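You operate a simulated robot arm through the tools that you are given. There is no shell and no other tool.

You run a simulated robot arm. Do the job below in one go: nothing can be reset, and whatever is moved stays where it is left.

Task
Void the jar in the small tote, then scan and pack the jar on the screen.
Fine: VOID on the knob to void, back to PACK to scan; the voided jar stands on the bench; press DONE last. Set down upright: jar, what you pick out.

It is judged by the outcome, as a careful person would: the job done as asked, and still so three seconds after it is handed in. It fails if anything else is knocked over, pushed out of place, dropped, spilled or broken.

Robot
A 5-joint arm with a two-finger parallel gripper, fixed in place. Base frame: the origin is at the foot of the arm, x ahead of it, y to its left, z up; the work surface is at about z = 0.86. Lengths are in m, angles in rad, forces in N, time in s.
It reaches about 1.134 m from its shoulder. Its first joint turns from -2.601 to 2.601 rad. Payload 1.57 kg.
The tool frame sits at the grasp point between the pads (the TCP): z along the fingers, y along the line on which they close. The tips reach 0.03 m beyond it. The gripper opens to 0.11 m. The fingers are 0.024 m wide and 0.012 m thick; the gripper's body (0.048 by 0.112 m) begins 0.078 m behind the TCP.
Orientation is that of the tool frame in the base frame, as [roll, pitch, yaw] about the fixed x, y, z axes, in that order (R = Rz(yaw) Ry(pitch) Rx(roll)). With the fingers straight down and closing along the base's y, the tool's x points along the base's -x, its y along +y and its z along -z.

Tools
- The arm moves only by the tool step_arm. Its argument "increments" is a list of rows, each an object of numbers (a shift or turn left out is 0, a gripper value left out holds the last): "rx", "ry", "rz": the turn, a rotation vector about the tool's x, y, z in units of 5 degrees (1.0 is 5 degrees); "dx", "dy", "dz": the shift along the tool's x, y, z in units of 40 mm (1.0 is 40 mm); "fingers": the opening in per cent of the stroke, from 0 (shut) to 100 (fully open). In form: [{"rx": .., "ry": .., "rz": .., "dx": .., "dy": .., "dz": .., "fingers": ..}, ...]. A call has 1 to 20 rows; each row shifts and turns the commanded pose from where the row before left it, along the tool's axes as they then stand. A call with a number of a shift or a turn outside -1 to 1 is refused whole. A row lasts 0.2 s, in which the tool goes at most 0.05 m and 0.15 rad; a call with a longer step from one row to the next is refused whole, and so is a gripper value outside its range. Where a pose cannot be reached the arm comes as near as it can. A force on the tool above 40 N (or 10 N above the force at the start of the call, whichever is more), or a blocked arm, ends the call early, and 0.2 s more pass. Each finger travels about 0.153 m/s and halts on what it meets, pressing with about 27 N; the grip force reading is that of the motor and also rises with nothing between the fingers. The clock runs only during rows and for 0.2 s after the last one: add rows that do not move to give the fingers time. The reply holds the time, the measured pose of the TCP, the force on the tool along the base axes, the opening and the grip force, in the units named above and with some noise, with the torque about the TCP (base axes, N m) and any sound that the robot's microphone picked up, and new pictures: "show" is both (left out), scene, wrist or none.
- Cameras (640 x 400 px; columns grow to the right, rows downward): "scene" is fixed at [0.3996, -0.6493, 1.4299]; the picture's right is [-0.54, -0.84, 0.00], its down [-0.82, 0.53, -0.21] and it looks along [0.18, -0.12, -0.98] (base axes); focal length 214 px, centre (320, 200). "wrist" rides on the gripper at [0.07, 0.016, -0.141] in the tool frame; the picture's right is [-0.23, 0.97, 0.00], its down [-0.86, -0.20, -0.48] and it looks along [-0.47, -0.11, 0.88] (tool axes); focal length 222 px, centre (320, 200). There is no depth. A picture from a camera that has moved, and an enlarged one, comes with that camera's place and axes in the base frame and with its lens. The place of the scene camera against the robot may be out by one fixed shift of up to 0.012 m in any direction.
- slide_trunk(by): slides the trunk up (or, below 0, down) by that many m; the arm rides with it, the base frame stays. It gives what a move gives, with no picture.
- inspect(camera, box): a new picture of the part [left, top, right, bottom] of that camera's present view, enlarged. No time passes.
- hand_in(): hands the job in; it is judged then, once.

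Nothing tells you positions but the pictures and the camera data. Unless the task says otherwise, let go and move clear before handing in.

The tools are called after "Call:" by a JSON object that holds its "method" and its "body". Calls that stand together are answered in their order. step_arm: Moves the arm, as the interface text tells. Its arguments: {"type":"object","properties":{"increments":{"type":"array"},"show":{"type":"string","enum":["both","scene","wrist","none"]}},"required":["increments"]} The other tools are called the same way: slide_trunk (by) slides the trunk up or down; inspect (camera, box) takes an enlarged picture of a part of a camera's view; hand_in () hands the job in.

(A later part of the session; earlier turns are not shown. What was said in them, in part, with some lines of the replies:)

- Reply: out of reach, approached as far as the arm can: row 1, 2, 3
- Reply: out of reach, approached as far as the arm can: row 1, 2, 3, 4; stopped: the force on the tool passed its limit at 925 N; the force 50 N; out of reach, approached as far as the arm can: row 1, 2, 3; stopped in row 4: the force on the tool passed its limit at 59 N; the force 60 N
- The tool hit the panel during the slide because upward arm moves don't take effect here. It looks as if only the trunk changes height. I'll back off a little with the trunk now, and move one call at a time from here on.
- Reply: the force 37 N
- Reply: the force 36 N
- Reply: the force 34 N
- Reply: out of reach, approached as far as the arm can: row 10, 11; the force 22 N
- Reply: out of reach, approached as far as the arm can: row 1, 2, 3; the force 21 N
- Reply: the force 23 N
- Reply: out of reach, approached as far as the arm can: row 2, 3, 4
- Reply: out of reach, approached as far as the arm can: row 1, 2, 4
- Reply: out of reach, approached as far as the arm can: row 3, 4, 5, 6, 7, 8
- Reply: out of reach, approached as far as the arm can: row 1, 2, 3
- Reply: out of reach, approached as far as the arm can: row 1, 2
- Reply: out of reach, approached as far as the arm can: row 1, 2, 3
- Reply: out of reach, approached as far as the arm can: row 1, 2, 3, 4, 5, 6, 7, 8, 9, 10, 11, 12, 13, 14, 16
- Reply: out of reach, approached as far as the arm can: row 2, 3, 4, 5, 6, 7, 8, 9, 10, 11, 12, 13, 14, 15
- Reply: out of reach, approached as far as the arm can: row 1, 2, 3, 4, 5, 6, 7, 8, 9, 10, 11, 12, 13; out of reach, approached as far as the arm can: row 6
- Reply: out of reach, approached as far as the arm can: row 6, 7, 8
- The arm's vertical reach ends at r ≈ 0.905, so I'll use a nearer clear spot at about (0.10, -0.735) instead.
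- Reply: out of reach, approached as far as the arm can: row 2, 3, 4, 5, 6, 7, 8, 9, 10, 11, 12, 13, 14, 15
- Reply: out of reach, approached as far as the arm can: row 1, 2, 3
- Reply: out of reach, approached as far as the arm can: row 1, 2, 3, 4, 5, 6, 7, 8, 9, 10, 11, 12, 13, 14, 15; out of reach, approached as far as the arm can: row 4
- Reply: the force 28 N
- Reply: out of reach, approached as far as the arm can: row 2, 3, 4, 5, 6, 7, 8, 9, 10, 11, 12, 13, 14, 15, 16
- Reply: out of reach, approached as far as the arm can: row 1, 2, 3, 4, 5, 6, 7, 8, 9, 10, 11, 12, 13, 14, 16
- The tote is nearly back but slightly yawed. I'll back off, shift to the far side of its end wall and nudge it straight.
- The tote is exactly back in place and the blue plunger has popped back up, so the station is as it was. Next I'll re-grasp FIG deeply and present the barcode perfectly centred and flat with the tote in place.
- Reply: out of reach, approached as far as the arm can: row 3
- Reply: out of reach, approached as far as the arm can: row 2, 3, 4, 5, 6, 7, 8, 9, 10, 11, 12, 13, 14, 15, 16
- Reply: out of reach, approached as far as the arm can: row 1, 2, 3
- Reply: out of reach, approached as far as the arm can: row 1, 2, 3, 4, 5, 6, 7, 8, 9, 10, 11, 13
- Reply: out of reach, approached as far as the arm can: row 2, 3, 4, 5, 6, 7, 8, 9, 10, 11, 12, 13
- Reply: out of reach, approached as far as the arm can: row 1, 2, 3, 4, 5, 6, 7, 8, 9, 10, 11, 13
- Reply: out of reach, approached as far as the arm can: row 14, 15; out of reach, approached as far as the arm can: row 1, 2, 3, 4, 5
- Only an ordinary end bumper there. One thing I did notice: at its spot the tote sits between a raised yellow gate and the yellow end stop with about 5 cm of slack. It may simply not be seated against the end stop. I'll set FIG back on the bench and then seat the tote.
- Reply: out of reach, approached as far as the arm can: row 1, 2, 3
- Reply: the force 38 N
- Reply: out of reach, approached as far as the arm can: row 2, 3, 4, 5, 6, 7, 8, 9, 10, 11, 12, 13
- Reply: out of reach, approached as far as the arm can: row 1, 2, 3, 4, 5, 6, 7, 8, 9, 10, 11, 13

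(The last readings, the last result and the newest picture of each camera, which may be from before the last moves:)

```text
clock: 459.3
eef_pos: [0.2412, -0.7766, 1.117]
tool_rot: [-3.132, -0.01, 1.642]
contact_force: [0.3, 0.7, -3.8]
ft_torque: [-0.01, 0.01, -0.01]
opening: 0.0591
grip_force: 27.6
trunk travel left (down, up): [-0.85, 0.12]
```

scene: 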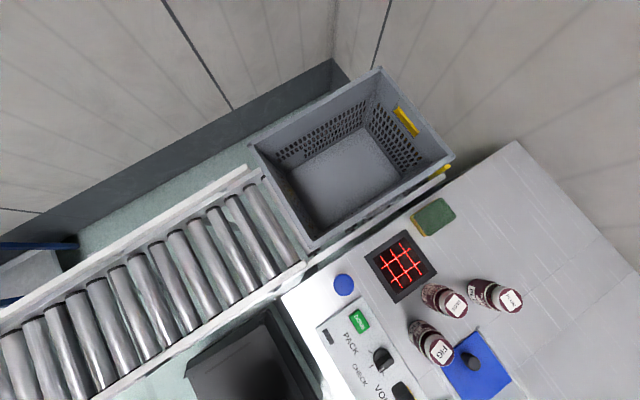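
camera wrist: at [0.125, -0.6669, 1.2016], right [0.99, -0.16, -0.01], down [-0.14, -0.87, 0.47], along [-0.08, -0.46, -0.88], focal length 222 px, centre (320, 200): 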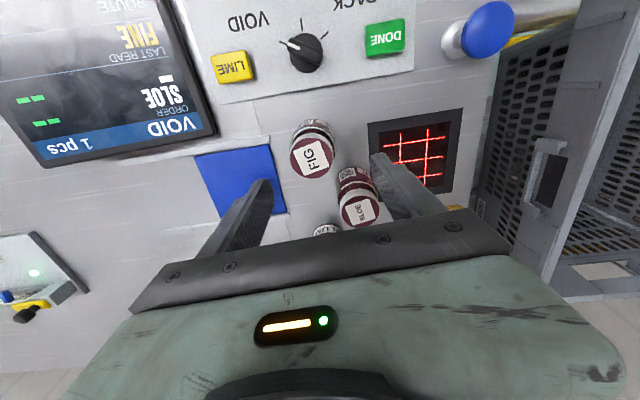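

Call:
{"method": "step_arm", "body": {"increments": [{"rx": -0.23, "ry": -0.97}, {"rx": -0.23, "ry": -0.97}, {"rx": -0.23, "ry": -0.97}, {"rx": -0.23, "ry": -0.97}, {"rx": -0.23, "ry": -0.97}, {"rx": -0.23, "ry": -0.97}, {"rx": -0.23, "ry": -0.97}, {"rx": -0.23, "ry": -0.97}, {"rx": -0.23, "ry": -0.97}, {"rx": -0.23, "ry": -0.97}, {"rx": -0.23, "ry": -0.97}, {"rx": -0.23, "ry": -0.97}, {"rx": -0.23, "ry": -0.97}, {}], "show": "none"}}

Call:
{"method": "slide_trunk", "body": {"by": -0.26}}

Call:
{"method": "step_arm", "body": {"increments": [{}, {}, {}], "show": "none"}}

Call:
{"method": "slide_trunk", "body": {"by": -0.035}}

Call:
{"method": "step_arm", "body": {"increments": [{}, {}, {}], "show": "none"}}

Call:
{"method": "slide_trunk", "body": {"by": -0.02}}

Call:
{"method": "step_arm", "body": {"increments": [{}, {}, {}, {}], "show": "wrist"}}

```text
clock: 462.3
eef_pos: [0.2401, -0.7759, 1.2515]
tool_rot: [2.708, 1.066, 1.385]
contact_force: [-0.6, 0.5, -4.0]
ft_torque: [0.09, 0.01, 0.02]
opening: 0.0586
grip_force: 26.9
out of reach, approached as far as the arm can: row 2, 3, 4, 5, 6, 7, 8, 9, 10, 11, 12, 13
trunk travel left (down, up): [-0.85, 0.12]
```

```text
clock: 465.0
eef_pos: [0.241, -0.7756, 0.9904]
tool_rot: [2.709, 1.067, 1.387]
contact_force: [-0.2, -0.1, -3.0]
ft_torque: [0.05, 0.07, 0.04]
opening: 0.0588
grip_force: 27.2
trunk travel left (down, up): [-0.59, 0.38]
```

```text
clock: 465.8
eef_pos: [0.2419, -0.7762, 0.9897]
tool_rot: [2.708, 1.066, 1.386]
contact_force: [0.2, 0.4, -2.7]
ft_torque: [0.09, 0.06, 0.01]
opening: 0.0588
grip_force: 26.9
trunk travel left (down, up): [-0.59, 0.38]
```

```text
clock: 466.6
eef_pos: [0.242, -0.7753, 0.9549]
tool_rot: [2.71, 1.066, 1.386]
contact_force: [0.6, 0.5, -3.0]
ft_torque: [0.12, -0.01, 0.05]
opening: 0.0591
grip_force: 26.9
trunk travel left (down, up): [-0.555, 0.415]
```

```text
clock: 467.4
eef_pos: [0.241, -0.7761, 0.9546]
tool_rot: [2.711, 1.066, 1.386]
contact_force: [-0.7, -0.1, -3.4]
ft_torque: [0.07, 0.03, -0.02]
opening: 0.0591
grip_force: 26.6
trunk travel left (down, up): [-0.555, 0.415]
```

```text
clock: 468.0
eef_pos: [0.242, -0.7767, 0.9348]
tool_rot: [2.709, 1.065, 1.386]
contact_force: [-0.4, -0.4, -3.9]
ft_torque: [0.12, 0.02, -0.01]
opening: 0.0591
grip_force: 27.7
trunk travel left (down, up): [-0.535, 0.435]
```

```text
clock: 469.0
eef_pos: [0.2416, -0.7759, 0.9345]
tool_rot: [2.71, 1.067, 1.387]
contact_force: [-1.0, 1.6, -3.8]
ft_torque: [0.06, 0.01, 0.02]
opening: 0.0589
grip_force: 27.3
trunk travel left (down, up): [-0.535, 0.435]
camera wrist: at [0.2251, -0.6179, 0.9374], right [0.91, 0.08, 0.4], down [-0.39, -0.03, 0.92], along [0.09, -1.0, 0.0], focal length 222 px, centre (320, 200)
```

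wrist: 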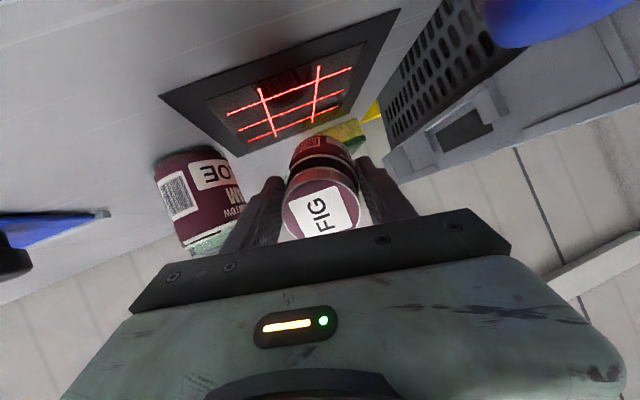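

Dwelled at three heights. Now I'll check the screen.

Call:
{"method": "slide_trunk", "body": {"by": 0.31}}

Call:
{"method": "step_arm", "body": {"increments": [{"rx": 0.23, "ry": 0.97}, {"rx": 0.23, "ry": 0.97}, {"rx": 0.23, "ry": 0.97}, {"rx": 0.23, "ry": 0.97}, {"rx": 0.23, "ry": 0.97}, {"rx": 0.23, "ry": 0.97}, {"rx": 0.23, "ry": 0.97}, {"rx": 0.23, "ry": 0.97}, {"rx": 0.23, "ry": 0.97}, {"rx": 0.23, "ry": 0.97}, {"rx": 0.23, "ry": 0.97}, {"rx": 0.23, "ry": 0.97}, {"rx": 0.23, "ry": 0.97}, {"dx": 0.3, "dy": -0.85}, {"dx": 0.3, "dy": -0.85}, {"dx": 0.3, "dy": -0.85}, {}], "show": "wrist"}}

Call:
{"method": "inspect", "body": {"camera": "wrist", "box": [0, 0, 260, 170]}}

```text
clock: 472.1
eef_pos: [0.2407, -0.7766, 1.2448]
tool_rot: [2.711, 1.066, 1.388]
contact_force: [0.9, -0.2, -3.4]
ft_torque: [0.1, 0.01, 0.02]
opening: 0.0589
grip_force: 26.7
trunk travel left (down, up): [-0.845, 0.125]
```

```text
clock: 475.7
eef_pos: [0.1358, -0.7478, 1.1125]
tool_rot: [-3.133, -0.013, 1.642]
contact_force: [0.0, -0.3, -3.4]
ft_torque: [-0.02, -0.01, -0.01]
opening: 0.0588
grip_force: 26.3
out of reach, approached as far as the arm can: row 1, 2, 3, 4, 5, 6, 7, 8, 9, 10, 11, 14
trunk travel left (down, up): [-0.845, 0.125]
camera wrist: at [0.1483, -0.6783, 1.2518], right [0.99, -0.16, -0.01], down [-0.13, -0.87, 0.47], along [-0.08, -0.46, -0.88], focal length 222 px, centre (320, 200)
```

wrist: 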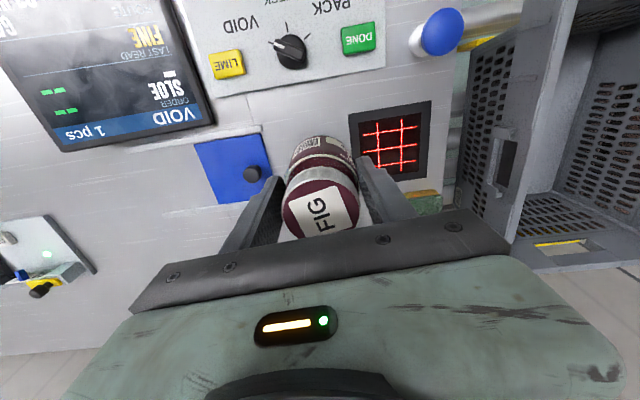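

```text
2.35 times, centred on (130, 85) of wrist
camera zoom: at [0.1483, -0.6783, 1.2518], right [0.99, -0.16, -0.01], down [-0.13, -0.87, 0.47], along [-0.08, -0.46, -0.88], focal length 523 px, centre (767, 471)
```

zoom: 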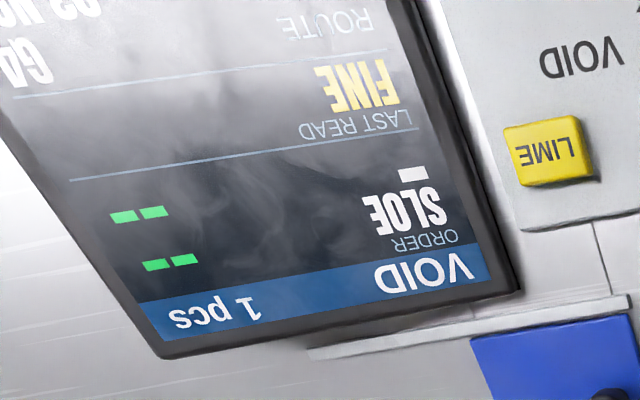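

Still FINE and "1 pcs", so FIG hasn't been voided yet. SLOE may have been read during the upright, close pass. I'll repeat exactly that with FIG.

Call:
{"method": "step_arm", "body": {"increments": [{"dx": -0.35, "dy": 0.93}, {"dx": -0.35, "dy": 0.93}, {"dx": -0.55, "dy": 0.8}, {"dx": -0.3, "dy": 0.3}, {}], "show": "none"}}

Call:
{"method": "slide_trunk", "body": {"by": -0.143}}

Call:
{"method": "step_arm", "body": {"increments": [{}, {}, {}, {}], "show": "both"}}

```text
clock: 476.9
eef_pos: [0.2596, -0.8013, 1.1106]
tool_rot: [-3.134, -0.014, 1.64]
contact_force: [-1.6, -0.1, -3.5]
ft_torque: [0.0, -0.03, 0.0]
opening: 0.0588
grip_force: 26.6
trunk travel left (down, up): [-0.845, 0.125]
```

```text
clock: 478.6
eef_pos: [0.2591, -0.8011, 0.9687]
tool_rot: [-3.133, -0.014, 1.64]
contact_force: [-0.7, -0.5, -3.6]
ft_torque: [-0.01, 0.05, -0.01]
opening: 0.0587
grip_force: 27.2
trunk travel left (down, up): [-0.702, 0.268]
```

```text
clock: 479.6
eef_pos: [0.2592, -0.8004, 0.968]
tool_rot: [-3.133, -0.015, 1.641]
contact_force: [-0.5, -0.1, -3.5]
ft_torque: [0.07, 0.02, 0.0]
opening: 0.0588
grip_force: 27.2
trunk travel left (down, up): [-0.702, 0.268]
camera wrist: at [0.2715, -0.7314, 1.1087], right [0.99, -0.16, -0.01], down [-0.13, -0.87, 0.47], along [-0.08, -0.46, -0.88], focal length 222 px, centre (320, 200)
```

scene: 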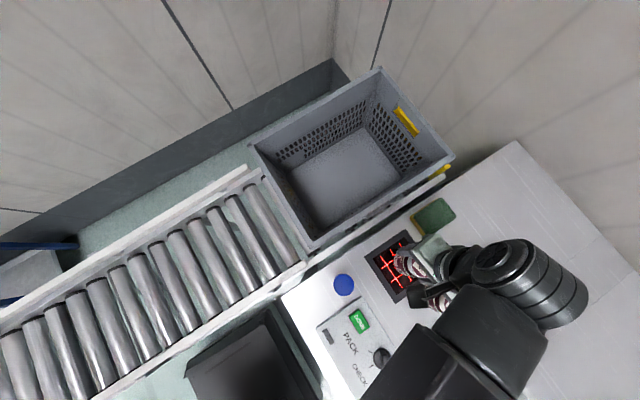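
wrist: 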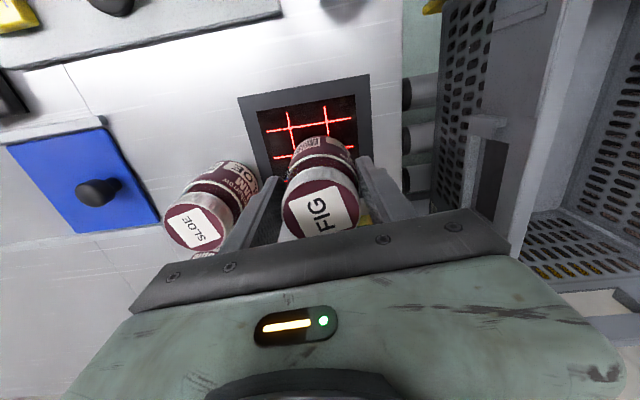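

Call:
{"method": "slide_trunk", "body": {"by": 0.143}}

Call:
{"method": "step_arm", "body": {"increments": [{"dx": 0.4, "dy": -0.9}, {"dx": 0.4, "dy": -0.9}, {"dx": 0.4, "dy": -0.9}, {"dx": 0.1, "dy": -0.5}, {}], "show": "wrist"}}

Call:
{"method": "inspect", "body": {"camera": "wrist", "box": [0, 0, 260, 170]}}

```text
clock: 481.3
eef_pos: [0.2587, -0.8007, 1.1115]
tool_rot: [-3.133, -0.014, 1.64]
contact_force: [0.4, 0.5, -3.6]
ft_torque: [0.04, 0.01, 0.01]
opening: 0.0591
grip_force: 26.8
trunk travel left (down, up): [-0.845, 0.125]
```

```text
clock: 482.5
eef_pos: [0.1278, -0.7576, 1.1103]
tool_rot: [-3.132, -0.013, 1.641]
contact_force: [0.0, -0.2, -2.8]
ft_torque: [0.02, 0.0, 0.04]
opening: 0.059
grip_force: 26.9
trunk travel left (down, up): [-0.845, 0.125]
camera wrist: at [0.1402, -0.6877, 1.2517], right [0.99, -0.16, -0.01], down [-0.13, -0.87, 0.47], along [-0.08, -0.46, -0.88], focal length 222 px, centre (320, 200)
```

wrist: 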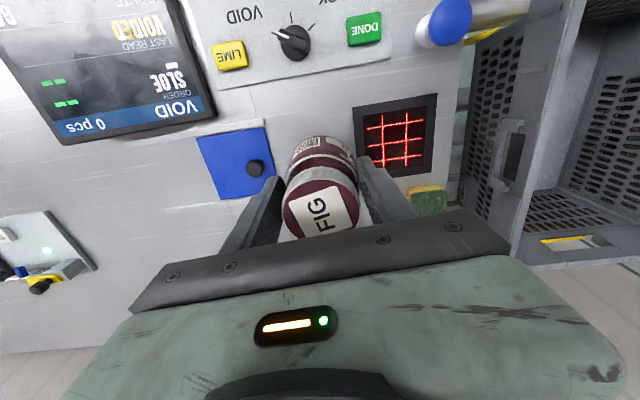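

```text
2.35 times, centred on (130, 85) of wrist
camera zoom: at [0.1402, -0.6877, 1.2517], right [0.99, -0.16, -0.01], down [-0.13, -0.87, 0.47], along [-0.08, -0.46, -0.88], focal length 523 px, centre (767, 471)
```

zoom: 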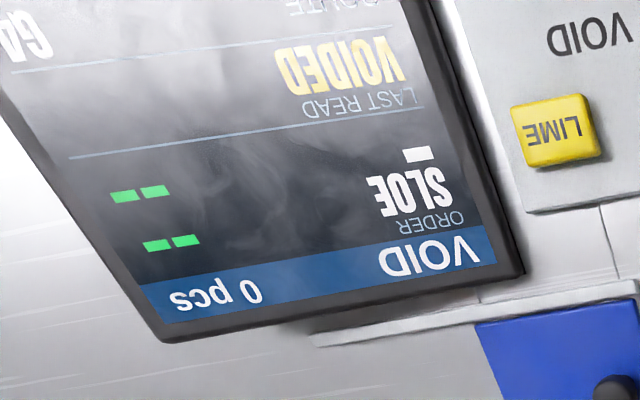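

FIG is VOIDED and the count is 0 pcs: the scanner reads the jar held upright close over the window. I'll set FIG down on its bench spot for good.

Call:
{"method": "step_arm", "body": {"increments": [{"dx": 0.545, "dy": -0.61}, {}], "show": "none"}}

Call:
{"method": "slide_trunk", "body": {"by": -0.168}}

Call:
{"method": "slide_trunk", "body": {"by": -0.004}}

Call:
{"method": "slide_trunk", "body": {"by": -0.002}}

```text
clock: 483.1
eef_pos: [0.1012, -0.738, 1.1115]
tool_rot: [-3.134, -0.013, 1.64]
contact_force: [-0.4, 0.2, -3.9]
ft_torque: [0.01, -0.01, -0.01]
opening: 0.0588
grip_force: 27.1
trunk travel left (down, up): [-0.845, 0.125]
```

```text
clock: 485.0
eef_pos: [0.1022, -0.7379, 0.9438]
tool_rot: [-3.133, -0.012, 1.64]
contact_force: [0.2, 0.1, -3.2]
ft_torque: [0.02, 0.03, 0.0]
opening: 0.0588
grip_force: 27.3
trunk travel left (down, up): [-0.677, 0.293]
```

```text
clock: 485.5
eef_pos: [0.1012, -0.738, 0.9389]
tool_rot: [-3.133, -0.014, 1.642]
contact_force: [-0.7, -0.7, -3.3]
ft_torque: [0.0, 0.04, 0.02]
opening: 0.0588
grip_force: 27.2
trunk travel left (down, up): [-0.673, 0.297]
```

```text
clock: 486.0
eef_pos: [0.1023, -0.7383, 0.9374]
tool_rot: [-3.133, -0.013, 1.64]
contact_force: [-0.8, -0.8, 1.4]
ft_torque: [-0.17, -0.13, -0.01]
opening: 0.0588
grip_force: 27.4
trunk travel left (down, up): [-0.671, 0.299]
```

Call:
{"method": "step_arm", "body": {"increments": [{"fingers": 60}, {"fingers": 75}, {}, {}], "show": "none"}}

Call:
{"method": "slide_trunk", "body": {"by": 0.122}}

Call:
{"method": "step_arm", "body": {"increments": [{"dx": 0.847, "dy": 0.127, "fingers": 50}, {"dx": 0.847, "dy": 0.127}, {"dx": 0.847, "dy": 0.127}, {"rz": -1}, {"rz": -1}, {"rz": -1}, {"rz": -1}, {"rz": -1}, {"rz": -1}, {"rz": -1}, {"rz": -1}, {"rz": -1}, {"rz": -1}, {}], "show": "both"}}

```text
clock: 487.0
eef_pos: [0.1013, -0.7383, 0.9365]
tool_rot: [-3.132, -0.011, 1.641]
contact_force: [-0.1, 0.5, 0.9]
ft_torque: [0.02, 0.0, -0.03]
opening: 0.0825
grip_force: 0.0
trunk travel left (down, up): [-0.671, 0.299]
```

```text
clock: 488.6
eef_pos: [0.1019, -0.738, 1.0595]
tool_rot: [-3.134, -0.013, 1.641]
contact_force: [0.1, -0.2, -0.3]
ft_torque: [0.02, 0.0, -0.01]
opening: 0.0826
grip_force: 0.0
trunk travel left (down, up): [-0.793, 0.177]
```

```text
clock: 491.6
eef_pos: [0.1096, -0.6351, 1.06]
tool_rot: [3.136, -0.016, 2.515]
contact_force: [-0.2, -0.5, 1.0]
ft_torque: [-0.02, -0.02, 0.01]
opening: 0.055
grip_force: 0.0
trunk travel left (down, up): [-0.793, 0.177]
camera wrist: at [0.0641, -0.5823, 1.2003], right [0.76, 0.66, 0.0], down [0.58, -0.67, 0.46], along [0.31, -0.35, -0.89], focal length 222 px, centre (320, 200)
```

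scene: 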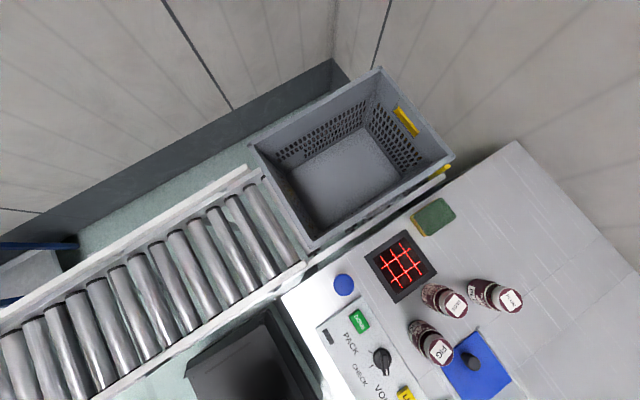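
wrist: 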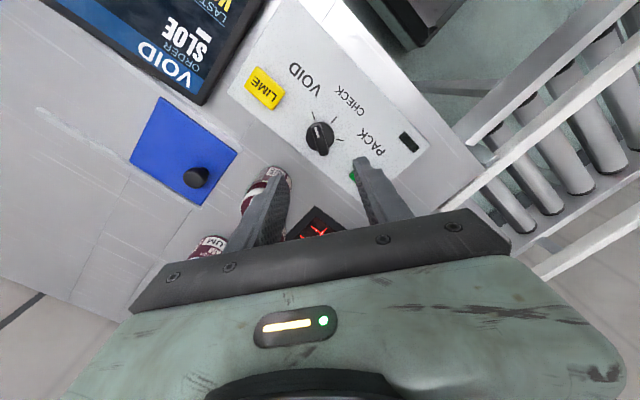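

I'll correct the small accumulated tilt, then grip the knob and turn it to PACK.

Call:
{"method": "step_arm", "body": {"increments": [{"rx": 0.122, "ry": -0.125}, {}], "show": "none"}}

Call:
{"method": "slide_trunk", "body": {"by": -0.148}}

Call:
{"method": "step_arm", "body": {"increments": [{"fingers": 25}, {"fingers": 10}, {"fingers": 5}, {"fingers": 0}, {}], "show": "none"}}

```text
clock: 492.2
eef_pos: [0.1102, -0.6356, 1.0588]
tool_rot: [-3.133, -0.004, 2.513]
contact_force: [0.5, -0.5, 0.1]
ft_torque: [0.02, 0.03, -0.01]
opening: 0.0548
grip_force: 0.1
trunk travel left (down, up): [-0.793, 0.177]
```

```text
clock: 493.9
eef_pos: [0.1101, -0.6361, 0.9108]
tool_rot: [-3.135, -0.004, 2.513]
contact_force: [0.7, 0.0, 0.3]
ft_torque: [-0.02, 0.0, 0.04]
opening: 0.0549
grip_force: 0.0
trunk travel left (down, up): [-0.645, 0.325]
```

```text
clock: 495.1
eef_pos: [0.111, -0.6354, 0.9103]
tool_rot: [-3.136, -0.004, 2.514]
contact_force: [4.6, 3.3, -0.1]
ft_torque: [0.64, -0.49, 0.05]
opening: 0.014
grip_force: 29.9
trunk travel left (down, up): [-0.645, 0.325]
```

Call:
{"method": "step_arm", "body": {"increments": [{"rz": 0.8}, {"rz": 0.8}, {"rz": 0.8}, {"rz": 0.8}, {"rz": 0.8}, {"rz": 0.8}, {"rz": 0.8}, {"rz": 0.8}, {"rz": 0.8}, {"rz": 0.8}, {"rz": 0.8}, {"rz": 0.8}, {"rz": 0.8}, {"rz": 0.8}, {}], "show": "none"}}

Call:
{"method": "step_arm", "body": {"increments": [{"rz": 0.8}, {"rz": 0.8}, {"rz": 0.8}, {"rz": 0.8}, {"rz": 0.8}, {"rz": 0.8}, {"rz": 0.8}, {"rz": 0.8}, {"rz": 0.8}, {"rz": 0.8}, {"rz": 0.8}, {"rz": 0.8}, {"rz": 0.8}, {"rz": 0.6}, {}], "show": "wrist"}}

```text
clock: 498.3
eef_pos: [0.1115, -0.6361, 0.9115]
tool_rot: [-3.134, 0.004, 1.536]
contact_force: [3.5, -4.5, 5.3]
ft_torque: [0.29, -0.77, 0.05]
opening: 0.014
grip_force: 30.3
trunk travel left (down, up): [-0.645, 0.325]
```

```text
clock: 501.5
eef_pos: [0.1098, -0.6357, 0.9113]
tool_rot: [-3.138, 0.007, 0.577]
contact_force: [-7.2, 7.4, -7.3]
ft_torque: [-0.17, 0.05, -0.05]
opening: 0.0137
grip_force: 30.0
trunk travel left (down, up): [-0.645, 0.325]
camera wrist: at [0.1777, -0.61, 1.0506], right [0.34, -0.94, 0.0], down [-0.82, -0.3, 0.48], along [-0.46, -0.16, -0.87], focal length 222 px, centre (320, 200)
```

wrist: 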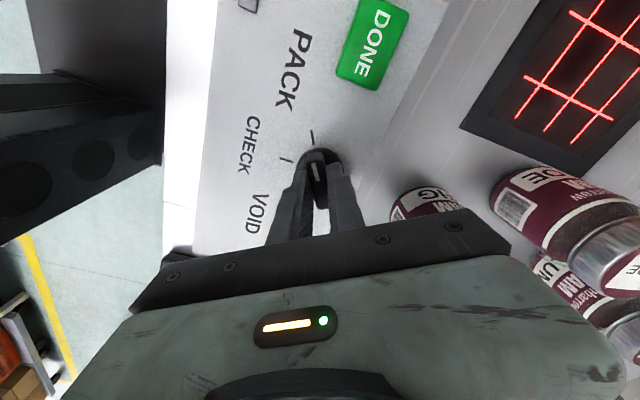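

The pointer is at PACK. I'll release, rise, spin back and verify the screen.

Call:
{"method": "step_arm", "body": {"increments": [{"fingers": 50}, {}, {}], "show": "none"}}

Call:
{"method": "slide_trunk", "body": {"by": 0.2}}

Call:
{"method": "step_arm", "body": {"increments": [{"rz": -1}, {"rz": -1}, {"rz": -1}, {"rz": -1}, {"rz": -1}, {"rz": -1}, {"rz": -1}, {"rz": -1}, {"rz": -1}, {"rz": -1}, {"rz": -1}, {"rz": -1}, {"fingers": 64}, {}], "show": "wrist"}}

Call:
{"method": "inspect", "body": {"camera": "wrist", "box": [0, 40, 300, 230]}}

```text
clock: 502.3
eef_pos: [0.1107, -0.6365, 0.911]
tool_rot: [-3.139, 0.007, 0.575]
contact_force: [0.0, -0.2, -0.5]
ft_torque: [0.0, 0.01, -0.01]
opening: 0.055
grip_force: 0.0
trunk travel left (down, up): [-0.645, 0.325]
```

```text
clock: 504.5
eef_pos: [0.1102, -0.6351, 1.1111]
tool_rot: [-3.139, 0.008, 0.575]
contact_force: [0.0, 0.7, -0.5]
ft_torque: [-0.02, -0.03, 0.01]
opening: 0.0552
grip_force: 0.0
trunk travel left (down, up): [-0.845, 0.125]
```

```text
clock: 507.5
eef_pos: [0.1103, -0.6355, 1.113]
tool_rot: [-3.134, 0.001, 1.626]
contact_force: [0.0, -1.0, 0.7]
ft_torque: [-0.02, 0.01, 0.0]
opening: 0.0703
grip_force: 0.1
trunk travel left (down, up): [-0.845, 0.125]
camera wrist: at [0.1235, -0.5638, 1.2509], right [0.98, -0.17, -0.01], down [-0.15, -0.86, 0.48], along [-0.09, -0.47, -0.88], focal length 222 px, centre (320, 200)
```

wrist: 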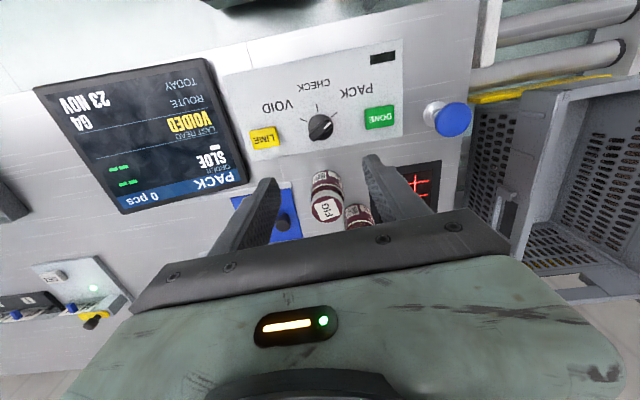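

```text
2.11 times, centred on (150, 135) of wrist
camera zoom: at [0.1235, -0.5638, 1.2509], right [0.98, -0.17, -0.01], down [-0.15, -0.86, 0.48], along [-0.09, -0.47, -0.88], focal length 468 px, centre (678, 337)
```

zoom: 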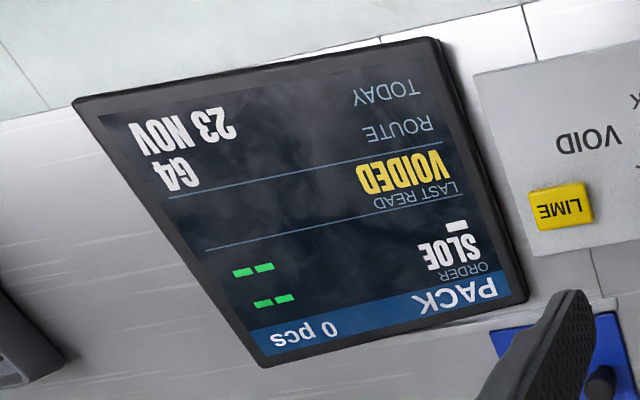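

PACK, 0 pcs, VOIDED: all good. Now SLOE: I'll move over it.

Call:
{"method": "step_arm", "body": {"increments": [{"dx": -0.93, "dy": 0.148}, {"dx": -0.93, "dy": 0.148}, {"dx": -0.93, "dy": 0.148}, {"dx": -0.93, "dy": 0.148}, {"dx": -0.93, "dy": 0.148}, {}], "show": "wrist"}}

Call:
{"method": "inspect", "body": {"camera": "wrist", "box": [240, 80, 400, 180]}}

```text
clock: 508.9
eef_pos: [0.15, -0.8206, 1.1122]
tool_rot: [-3.134, 0.004, 1.622]
contact_force: [0.0, 0.1, 0.8]
ft_torque: [0.04, 0.01, 0.04]
opening: 0.0702
grip_force: 0.1
trunk travel left (down, up): [-0.845, 0.125]
camera wrist: at [0.1627, -0.7482, 1.2509], right [0.98, -0.18, -0.01], down [-0.15, -0.86, 0.48], along [-0.09, -0.47, -0.88], focal length 222 px, centre (320, 200)
```

wrist: 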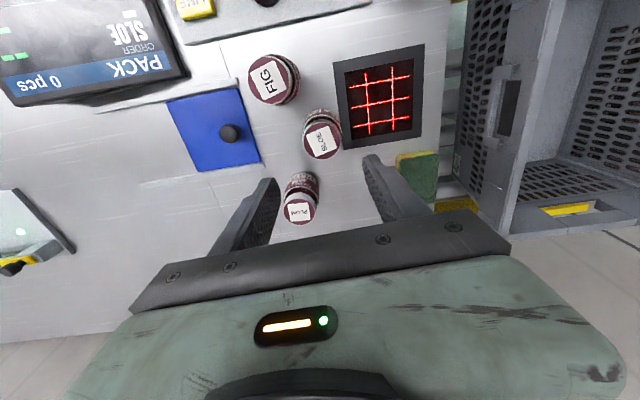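

```text
4.00 times, centred on (320, 130) of wrist
camera zoom: at [0.1627, -0.7482, 1.2509], right [0.98, -0.18, -0.01], down [-0.15, -0.86, 0.48], along [-0.09, -0.47, -0.88], focal length 888 px, centre (320, 480)
```

zoom: 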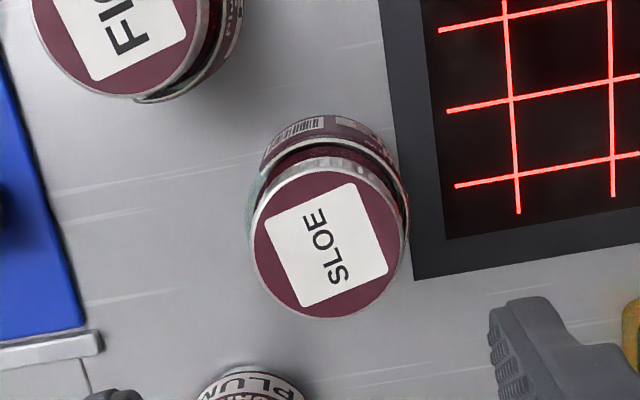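

Call:
{"method": "step_arm", "body": {"increments": [{"dx": 0.06, "dy": 0.02}, {}], "show": "none"}}

Call:
{"method": "slide_trunk", "body": {"by": -0.175}}

Call:
{"method": "step_arm", "body": {"increments": [{"fingers": 55}, {"fingers": 45}, {"fingers": 35}, {"fingers": 30}, {}], "show": "none"}}

Call:
{"method": "slide_trunk", "body": {"by": 0.175}}

```text
clock: 509.5
eef_pos: [0.1506, -0.8176, 1.1121]
tool_rot: [-3.134, 0.001, 1.624]
contact_force: [0.8, -0.2, -0.6]
ft_torque: [0.02, 0.02, 0.0]
opening: 0.0701
grip_force: 0.1
trunk travel left (down, up): [-0.845, 0.125]
```

```text
clock: 511.4
eef_pos: [0.1513, -0.8176, 0.9375]
tool_rot: [-3.135, 0.002, 1.623]
contact_force: [-0.3, 0.3, 0.1]
ft_torque: [0.06, 0.0, 0.02]
opening: 0.0703
grip_force: 0.1
trunk travel left (down, up): [-0.67, 0.3]
```

```text
clock: 512.6
eef_pos: [0.1501, -0.818, 0.9366]
tool_rot: [-3.135, 0.001, 1.623]
contact_force: [1.1, -0.5, 1.8]
ft_torque: [-0.02, -0.11, 0.03]
opening: 0.0588
grip_force: 26.8
trunk travel left (down, up): [-0.67, 0.3]
```

```text
clock: 514.6
eef_pos: [0.1493, -0.8182, 1.1108]
tool_rot: [-3.136, 0.002, 1.623]
contact_force: [-0.7, 0.1, -4.0]
ft_torque: [0.01, -0.01, -0.04]
opening: 0.0588
grip_force: 27.2
trunk travel left (down, up): [-0.845, 0.125]
```

Holding SLOE. I'll present it upright over the scanner once.

Call:
{"method": "step_arm", "body": {"increments": [{"dx": 0.11, "dy": 0.896}, {"dx": 0.11, "dy": 0.896}, {"dx": 0.11, "dy": 0.896}, {}], "show": "none"}}

Call:
{"method": "slide_trunk", "body": {"by": -0.143}}

Call:
{"method": "step_arm", "body": {"increments": [{}, {}, {}], "show": "none"}}

Call:
{"method": "slide_trunk", "body": {"by": 0.16}}

Call:
{"method": "step_arm", "body": {"increments": [{"dx": 0.4, "dy": -0.9}, {"dx": 0.4, "dy": -0.9}, {"dx": 0.4, "dy": -0.9}, {"dx": 0.1, "dy": -0.3}, {}], "show": "wrist"}}

Call:
{"method": "inspect", "body": {"camera": "wrist", "box": [0, 0, 260, 170]}}

```text
clock: 515.6
eef_pos: [0.2576, -0.7985, 1.1108]
tool_rot: [-3.134, 0.003, 1.622]
contact_force: [-0.2, -0.3, -4.0]
ft_torque: [-0.02, 0.03, 0.0]
opening: 0.0588
grip_force: 26.8
trunk travel left (down, up): [-0.845, 0.125]
```

```text
clock: 517.3
eef_pos: [0.2572, -0.7991, 0.9681]
tool_rot: [-3.133, 0.002, 1.622]
contact_force: [0.0, -0.2, -3.1]
ft_torque: [0.01, -0.02, -0.01]
opening: 0.0587
grip_force: 26.5
trunk travel left (down, up): [-0.702, 0.268]
```

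```text
clock: 518.1
eef_pos: [0.2574, -0.7995, 0.9689]
tool_rot: [-3.136, 0.002, 1.622]
contact_force: [0.2, 0.6, -3.5]
ft_torque: [0.03, 0.0, 0.0]
opening: 0.0588
grip_force: 26.4
trunk travel left (down, up): [-0.702, 0.268]
```

```text
clock: 519.9
eef_pos: [0.2568, -0.7982, 1.1278]
tool_rot: [-3.136, 0.002, 1.623]
contact_force: [-1.1, 0.4, -4.3]
ft_torque: [0.0, 0.04, 0.01]
opening: 0.0587
grip_force: 27.0
trunk travel left (down, up): [-0.862, 0.108]
```

```text
clock: 521.1
eef_pos: [0.1328, -0.7537, 1.1287]
tool_rot: [-3.135, 0.001, 1.623]
contact_force: [-0.4, -0.2, -3.6]
ft_torque: [0.02, -0.03, -0.01]
opening: 0.0588
grip_force: 26.9
trunk travel left (down, up): [-0.862, 0.108]
camera wrist: at [0.147, -0.6817, 1.2676], right [0.98, -0.18, -0.01], down [-0.15, -0.86, 0.48], along [-0.09, -0.47, -0.88], focal length 222 px, centre (320, 200)
```

wrist: 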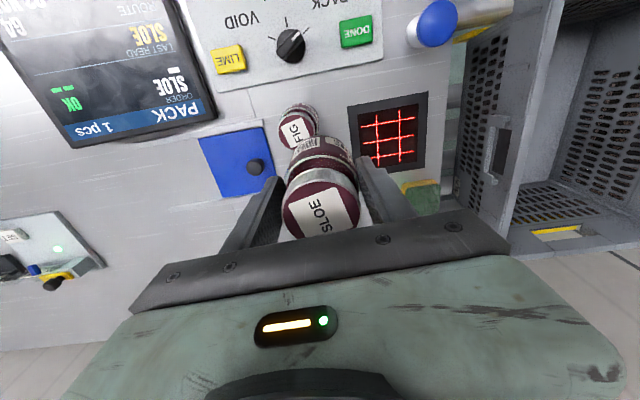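

```text
2.35 times, centred on (130, 85) of wrist
camera zoom: at [0.147, -0.6817, 1.2676], right [0.98, -0.18, -0.01], down [-0.15, -0.86, 0.48], along [-0.09, -0.47, -0.88], focal length 523 px, centre (767, 471)
```

zoom: 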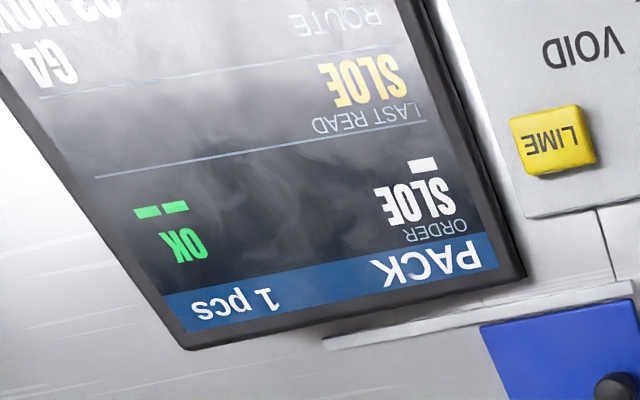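

The screen now reads SLOE with OK, 1 pcs. I'll raise it and carry it over to the tote.

Call:
{"method": "slide_trunk", "body": {"by": 0.07}}

Call:
{"method": "step_arm", "body": {"increments": [{"dx": -0.014, "dy": 0.992}, {"dx": -0.014, "dy": 0.992}, {"dx": -0.014, "dy": 0.992}, {"dx": -0.014, "dy": 0.992}, {"dx": -0.014, "dy": 0.992}, {"dx": -0.014, "dy": 0.992}, {"dx": -0.014, "dy": 0.992}, {"dx": -0.014, "dy": 0.992}, {"dx": -0.014, "dy": 0.992}, {}], "show": "none"}}

Call:
{"method": "step_arm", "body": {"increments": [{"rz": 1}, {"rz": 1}, {"rz": 1}, {"rz": 1}, {"rz": 1}, {"rz": 1}, {"rz": 1}, {"rz": 1}, {"rz": 1}, {"rz": 1}, {"rz": 1}, {"rz": 1}, {"rz": 1}, {"rz": 1}, {"rz": 1}, {"rz": 1}, {"rz": 1}, {"rz": 1}, {"rz": 0.6}], "show": "both"}}

```text
clock: 522.2
eef_pos: [0.1337, -0.7521, 1.1991]
tool_rot: [-3.133, 0.004, 1.625]
contact_force: [0.1, -0.2, -3.0]
ft_torque: [0.02, 0.01, -0.02]
opening: 0.0591
grip_force: 26.4
trunk travel left (down, up): [-0.932, 0.038]
```

```text
clock: 524.4
eef_pos: [0.4929, -0.7409, 1.1984]
tool_rot: [-3.135, 0.001, 1.623]
contact_force: [0.0, -0.3, -3.5]
ft_torque: [0.01, -0.03, -0.02]
opening: 0.0588
grip_force: 27.0
trunk travel left (down, up): [-0.932, 0.038]
```

```text
clock: 528.4
eef_pos: [0.49, -0.7395, 1.1982]
tool_rot: [3.141, 0.006, -0.001]
contact_force: [0.2, 0.2, -3.3]
ft_torque: [0.01, -0.01, -0.01]
opening: 0.0589
grip_force: 27.9
trunk travel left (down, up): [-0.932, 0.038]
camera wrist: at [0.5615, -0.755, 1.3374], right [-0.23, -0.97, 0.0], down [-0.85, 0.2, 0.48], along [-0.47, 0.11, -0.87], focal length 222 px, centre (320, 200)
```

scene: 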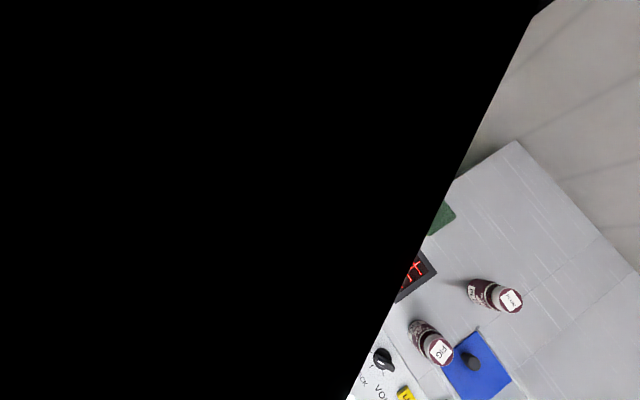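
wrist: 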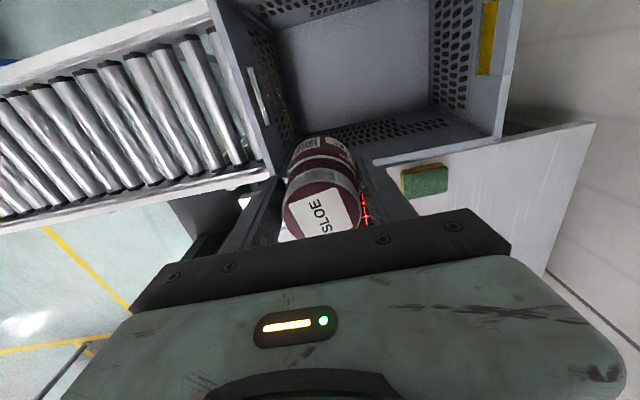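

Positioned over the tote with the camera on the open side. I'll lower in stages.

Call:
{"method": "slide_trunk", "body": {"by": -0.28}}

Call:
{"method": "inspect", "body": {"camera": "wrist", "box": [0, 0, 640, 400]}}

```text
clock: 531.2
eef_pos: [0.4908, -0.7394, 0.9186]
tool_rot: [-3.142, 0.006, 0.0]
contact_force: [0.3, -0.3, -3.0]
ft_torque: [0.06, 0.03, 0.01]
opening: 0.0588
grip_force: 27.1
trunk travel left (down, up): [-0.652, 0.318]
```

```text
1.00 times, centred on (320, 200) of wrist (not enlarged: the box is as wide or as high as the picture)
camera zoom: at [0.5615, -0.7548, 1.0574], right [-0.23, -0.97, 0.0], down [-0.85, 0.2, 0.48], along [-0.47, 0.11, -0.88], focal length 222 px, centre (320, 200)
```

zoom: 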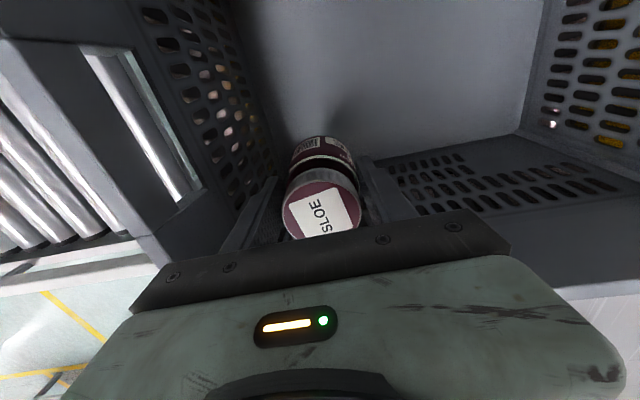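

Call:
{"method": "slide_trunk", "body": {"by": -0.085}}

Call:
{"method": "slide_trunk", "body": {"by": -0.008}}

Call:
{"method": "slide_trunk", "body": {"by": -0.003}}

```text
clock: 532.4
eef_pos: [0.4919, -0.7398, 0.8334]
tool_rot: [3.139, 0.008, 0.001]
contact_force: [0.7, 0.1, -3.9]
ft_torque: [0.0, -0.05, 0.0]
opening: 0.0589
grip_force: 26.7
trunk travel left (down, up): [-0.567, 0.403]
```

```text
clock: 533.0
eef_pos: [0.4913, -0.7401, 0.8249]
tool_rot: [3.14, 0.007, 0.0]
contact_force: [-0.2, -0.6, -3.2]
ft_torque: [0.0, -0.02, 0.04]
opening: 0.0591
grip_force: 27.1
trunk travel left (down, up): [-0.559, 0.411]
```

```text
clock: 533.5
eef_pos: [0.4901, -0.7392, 0.8238]
tool_rot: [3.139, 0.008, 0.0]
contact_force: [3.2, -3.3, 11.7]
ft_torque: [-0.65, -0.1, 0.06]
opening: 0.0591
grip_force: 27.5
trunk travel left (down, up): [-0.556, 0.414]
```

SLOE is on the tote floor. I'll release it and lift straight out.

Call:
{"method": "step_arm", "body": {"increments": [{"fingers": 58}, {"fingers": 68}, {}, {}], "show": "wrist"}}

Call:
{"method": "slide_trunk", "body": {"by": 0.12}}

Call:
{"method": "inspect", "body": {"camera": "wrist", "box": [0, 0, 640, 400]}}

```text
clock: 534.5
eef_pos: [0.4912, -0.7398, 0.8227]
tool_rot: [3.139, 0.007, -0.001]
contact_force: [0.1, -0.4, -0.5]
ft_torque: [-0.02, 0.01, 0.01]
opening: 0.0748
grip_force: 0.1
trunk travel left (down, up): [-0.556, 0.414]
camera wrist: at [0.5614, -0.7546, 0.9617], right [-0.23, -0.97, 0.0], down [-0.85, 0.2, 0.48], along [-0.47, 0.11, -0.88], focal length 222 px, centre (320, 200)
```

wrist: 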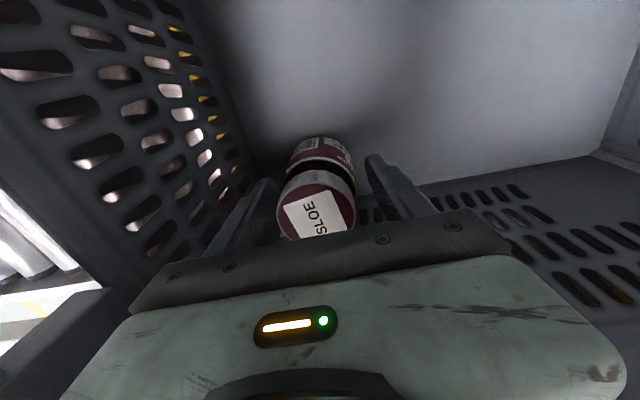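

```text
clock: 536.0
eef_pos: [0.4909, -0.7401, 0.9423]
tool_rot: [3.141, 0.006, -0.001]
contact_force: [-0.5, -1.2, -0.1]
ft_torque: [-0.01, 0.01, 0.0]
opening: 0.075
grip_force: 0.0
trunk travel left (down, up): [-0.676, 0.294]
```

```text
1.00 times, centred on (320, 200) of wrist (not enlarged: the box is as wide or as high as the picture)
camera zoom: at [0.5614, -0.7546, 1.0816], right [-0.23, -0.97, 0.0], down [-0.85, 0.2, 0.48], along [-0.47, 0.11, -0.88], focal length 222 px, centre (320, 200)
```

zoom: 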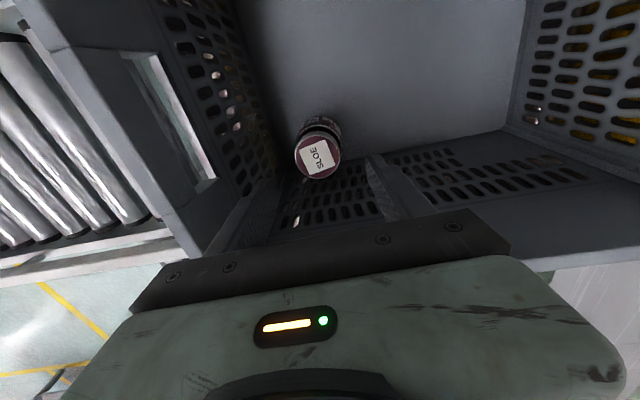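

SLOE stands upright in the tote. Next is DONE at about (0.2055, -0.6325): rise, close the fingers and go above it.

Call:
{"method": "slide_trunk", "body": {"by": 0.18}}

Call:
{"method": "step_arm", "body": {"increments": [{"dx": -0.892, "dy": -0.336, "fingers": 0}, {"dx": -0.892, "dy": -0.336}, {"dx": -0.892, "dy": -0.336}, {"dx": -0.892, "dy": -0.336}, {"dx": -0.892, "dy": -0.336}, {"dx": -0.892, "dy": -0.336}, {"dx": -0.892, "dy": -0.336}, {"dx": -0.892, "dy": -0.336}, {}], "show": "none"}}

Call:
{"method": "step_arm", "body": {"increments": [{"rz": -1}, {"rz": -1}, {"rz": -1}, {"rz": -1}, {"rz": -1}, {"rz": -1}, {"rz": -1}, {"rz": -1}, {"rz": -1}, {"rz": -1}, {"rz": -1}, {"rz": -1}, {"rz": -1}, {"rz": -1}, {"rz": -1}, {"rz": -1}, {"rz": -1}, {"rz": -1}, {}], "show": "both"}}

```text
clock: 538.0
eef_pos: [0.4914, -0.7398, 1.1229]
tool_rot: [3.139, 0.006, 0.0]
contact_force: [-0.4, 0.3, -0.2]
ft_torque: [0.02, -0.02, 0.01]
opening: 0.0748
grip_force: 0.1
trunk travel left (down, up): [-0.856, 0.114]
```

```text
clock: 540.0
eef_pos: [0.2047, -0.6325, 1.1215]
tool_rot: [3.139, 0.006, -0.001]
contact_force: [0.7, 0.3, 0.4]
ft_torque: [-0.01, -0.01, -0.01]
opening: 0.0
grip_force: 21.5
trunk travel left (down, up): [-0.856, 0.114]
```

```text
clock: 544.0
eef_pos: [0.2058, -0.6319, 1.1227]
tool_rot: [-3.134, 0.002, 1.572]
contact_force: [0.4, 0.6, -0.4]
ft_torque: [-0.02, -0.01, -0.01]
opening: 0.0001
grip_force: 21.6
trunk travel left (down, up): [-0.856, 0.114]
camera wrist: at [0.2221, -0.5616, 1.2619], right [0.97, -0.23, -0.01], down [-0.19, -0.85, 0.48], along [-0.11, -0.47, -0.88], focal length 222 px, centre (320, 200)
```

scene: 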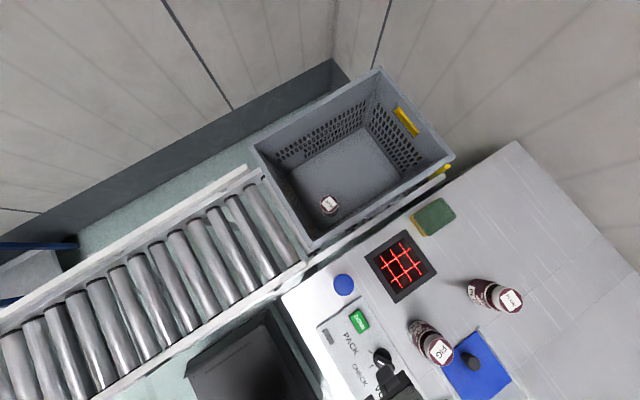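
wrist: 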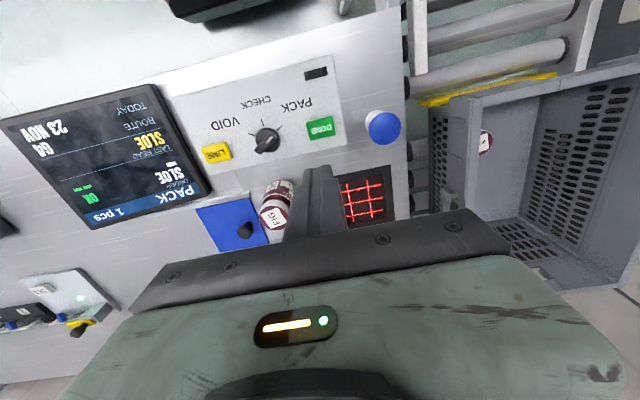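

DONE is directly below the closed fingertips, and the screen shows PACK, SLOE OK, 1 pcs. I'll lower close to the button.

Call:
{"method": "slide_trunk", "body": {"by": -0.195}}

Call:
{"method": "inspect", "body": {"camera": "wrist", "box": [200, 80, 440, 230]}}

```text
clock: 546.1
eef_pos: [0.2065, -0.6322, 0.9265]
tool_rot: [-3.137, 0.002, 1.571]
contact_force: [-0.2, 0.2, 0.0]
ft_torque: [-0.01, -0.01, 0.02]
opening: 0.0001
grip_force: 21.8
trunk travel left (down, up): [-0.661, 0.309]
```

```text
2.67 times, centred on (320, 155) of wrist
camera zoom: at [0.2222, -0.5616, 1.0669], right [0.97, -0.23, -0.01], down [-0.2, -0.85, 0.48], along [-0.11, -0.47, -0.88], focal length 592 px, centre (320, 320)
```

zoom: 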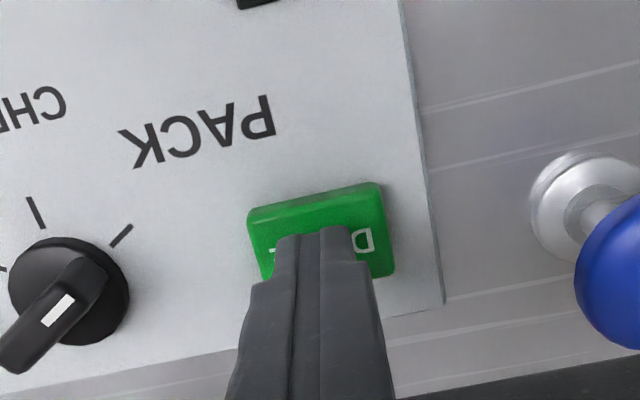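

Well aligned. I'll press in small steps.

Call:
{"method": "slide_trunk", "body": {"by": -0.008}}

Call:
{"method": "slide_trunk", "body": {"by": -0.003}}

Call:
{"method": "slide_trunk", "body": {"by": -0.002}}

```text
clock: 546.7
eef_pos: [0.2044, -0.6334, 0.9205]
tool_rot: [-3.136, 0.002, 1.571]
contact_force: [0.9, 0.1, 0.3]
ft_torque: [0.03, 0.0, 0.01]
opening: 0.0001
grip_force: 21.7
trunk travel left (down, up): [-0.653, 0.317]
```

```text
clock: 547.2
eef_pos: [0.2049, -0.632, 0.9164]
tool_rot: [-3.134, 0.002, 1.569]
contact_force: [-0.3, -0.9, -0.7]
ft_torque: [-0.01, 0.01, -0.03]
opening: 0.0
grip_force: 21.6
trunk travel left (down, up): [-0.65, 0.32]
```

```text
clock: 547.8
eef_pos: [0.2057, -0.6324, 0.9134]
tool_rot: [-3.133, 0.004, 1.571]
contact_force: [0.0, 0.3, 0.2]
ft_torque: [0.02, -0.04, 0.0]
opening: 0.0002
grip_force: 21.0
trunk travel left (down, up): [-0.648, 0.322]
```

Call:
{"method": "slide_trunk", "body": {"by": -0.002}}

Call:
{"method": "slide_trunk", "body": {"by": -0.002}}

Call:
{"method": "slide_trunk", "body": {"by": -0.001}}

```text
clock: 548.3
eef_pos: [0.2057, -0.6333, 0.9117]
tool_rot: [-3.134, 0.003, 1.571]
contact_force: [-0.1, -0.5, 0.0]
ft_torque: [0.02, -0.05, 0.02]
opening: 0.0002
grip_force: 21.1
trunk travel left (down, up): [-0.646, 0.324]
```

```text
clock: 548.8
eef_pos: [0.2057, -0.6334, 0.9102]
tool_rot: [-3.135, 0.002, 1.571]
contact_force: [0.7, -1.4, 2.1]
ft_torque: [0.01, -0.03, -0.01]
opening: 0.0002
grip_force: 21.0
trunk travel left (down, up): [-0.644, 0.326]
heard: click
```

```text
clock: 549.3
eef_pos: [0.2049, -0.6323, 0.9102]
tool_rot: [-3.136, 0.003, 1.571]
contact_force: [-0.5, -0.2, 1.7]
ft_torque: [-0.01, 0.02, -0.03]
opening: 0.0
grip_force: 22.0
trunk travel left (down, up): [-0.643, 0.327]
```

A click was heard, so DONE is pressed. I'll lift off and check everything.

Call:
{"method": "slide_trunk", "body": {"by": 0.21}}

Call:
{"method": "step_arm", "body": {"increments": [{}], "show": "both"}}

Call:
{"method": "inspect", "body": {"camera": "wrist", "box": [0, 60, 350, 250]}}

Call:
{"method": "inspect", "body": {"camera": "scene", "box": [230, 60, 470, 260]}}

Call:
{"method": "inspect", "body": {"camera": "scene", "box": [360, 250, 560, 400]}}

```text
clock: 551.5
eef_pos: [0.2059, -0.6318, 1.1199]
tool_rot: [-3.136, 0.002, 1.572]
contact_force: [0.3, -0.1, -0.6]
ft_torque: [0.04, -0.02, 0.01]
opening: 0.0
grip_force: 21.4
trunk travel left (down, up): [-0.853, 0.117]
```

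```text
clock: 552.0
eef_pos: [0.206, -0.6323, 1.1197]
tool_rot: [-3.134, 0.001, 1.57]
contact_force: [0.4, 0.5, 0.6]
ft_torque: [0.01, -0.01, 0.02]
opening: 0.0002
grip_force: 21.0
trunk travel left (down, up): [-0.853, 0.117]
camera wrist: at [0.2222, -0.5616, 1.2588], right [0.97, -0.23, -0.01], down [-0.2, -0.85, 0.48], along [-0.11, -0.47, -0.88], focal length 222 px, centre (320, 200)
```

scene: 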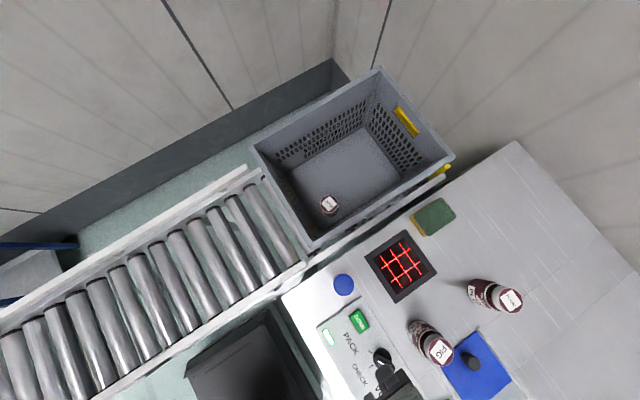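
wrist: 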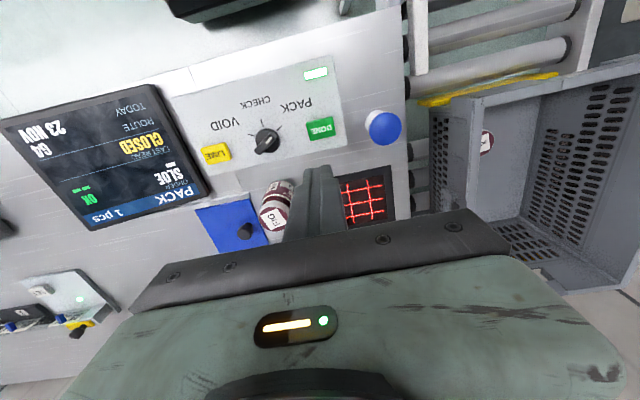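

```text
1.83 times, centred on (175, 155) of wrist
camera zoom: at [0.2222, -0.5616, 1.2588], right [0.97, -0.23, -0.01], down [-0.2, -0.85, 0.48], along [-0.11, -0.47, -0.88], focal length 406 px, centre (585, 282)
```

zoom: 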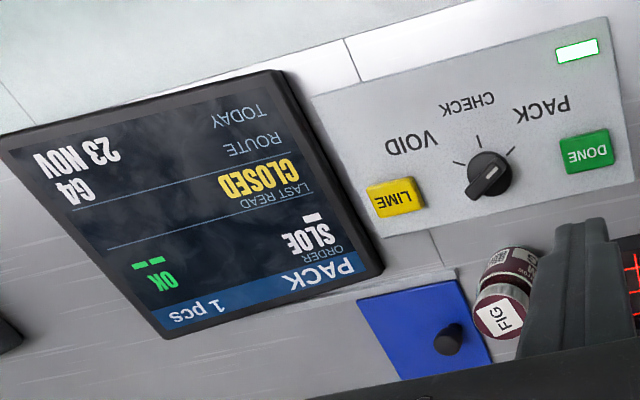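

```text
2.00 times, centred on (350, 160) of scene
camera zoom: at [0.3996, -0.6493, 1.4299], right [-0.54, -0.84, 0.0], down [-0.82, 0.53, -0.21], along [0.18, -0.12, -0.98], focal length 429 px, centre (260, 280)
```

zoom: 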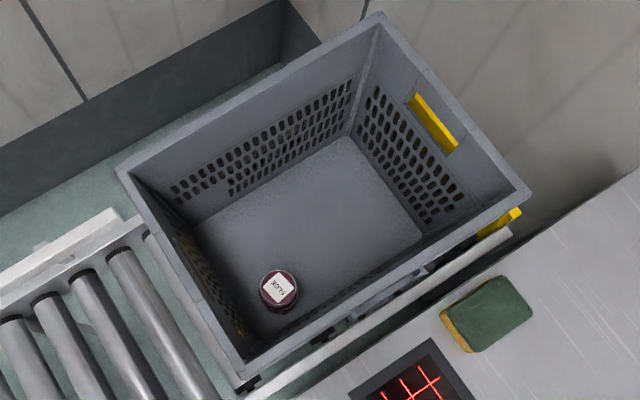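

```text
2.67 times, centred on (460, 325) of scene
camera zoom: at [0.3996, -0.6493, 1.4299], right [-0.54, -0.84, 0.0], down [-0.82, 0.53, -0.21], along [0.18, -0.12, -0.98], focal length 572 px, centre (-53, -133)
```

zoom: 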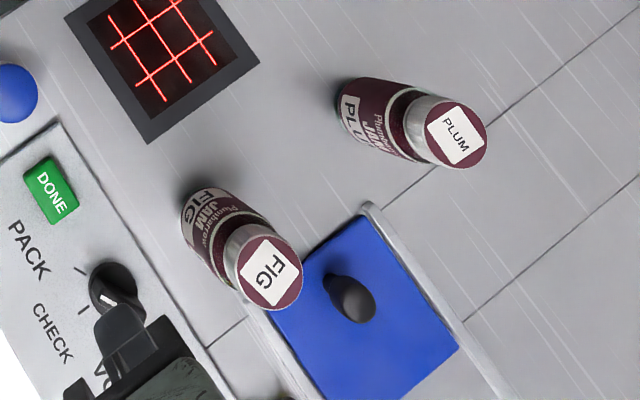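

The screen says CLOSED with OK, 1 pcs, and the panel lamp is lit green. SLOE stands in the tote, FIG stands voided on the bench, and PLUM was never touched. The tote and hatch are back in place, the plunger is up and the arm is clear, so I'm handing in.

Call:
{"method": "hand_in", "body": {}}

```text
The job is handed in.
```

The job is done and handed in. The screen reads CLOSED with the SLOE order OK at 1 pcs, and the panel lamp is green.

- **FIG:** voided on the scanner with the knob at VOID. It now stands upright on the bench.
- **SLOE:** scanned with the knob back at PACK. It stands upright in the tote.
- **DONE:** pressed last, with an audible click.

A few things moved along the way, all put back before I finished:

- **Tote:** I pressed the blue plunger by the scanner, thinking it would ready the station. It released the tote instead, which rolled about 0.19 m along the conveyor. I pushed it back and the pictures show it where it started, with the plunger up again. Later I also pushed it to the end stop as a test. It rolled back to its spot on its own.
- **Blue hatch:** opened to look inside, where there is only an empty chute. Closed again.
- **SLOE:** scanned once in CHECK mode before the real scan, which only displayed FINE.
- **Panel bump:** early on, lowering the arm hit the control panel hard (the reading peaked at 925 N). The panel, knob and buttons worked normally afterwards and I saw no damage.

The job took a long time because I kept tilting the jars so the barcode faced the window. The scanner only read them held upright just above it.
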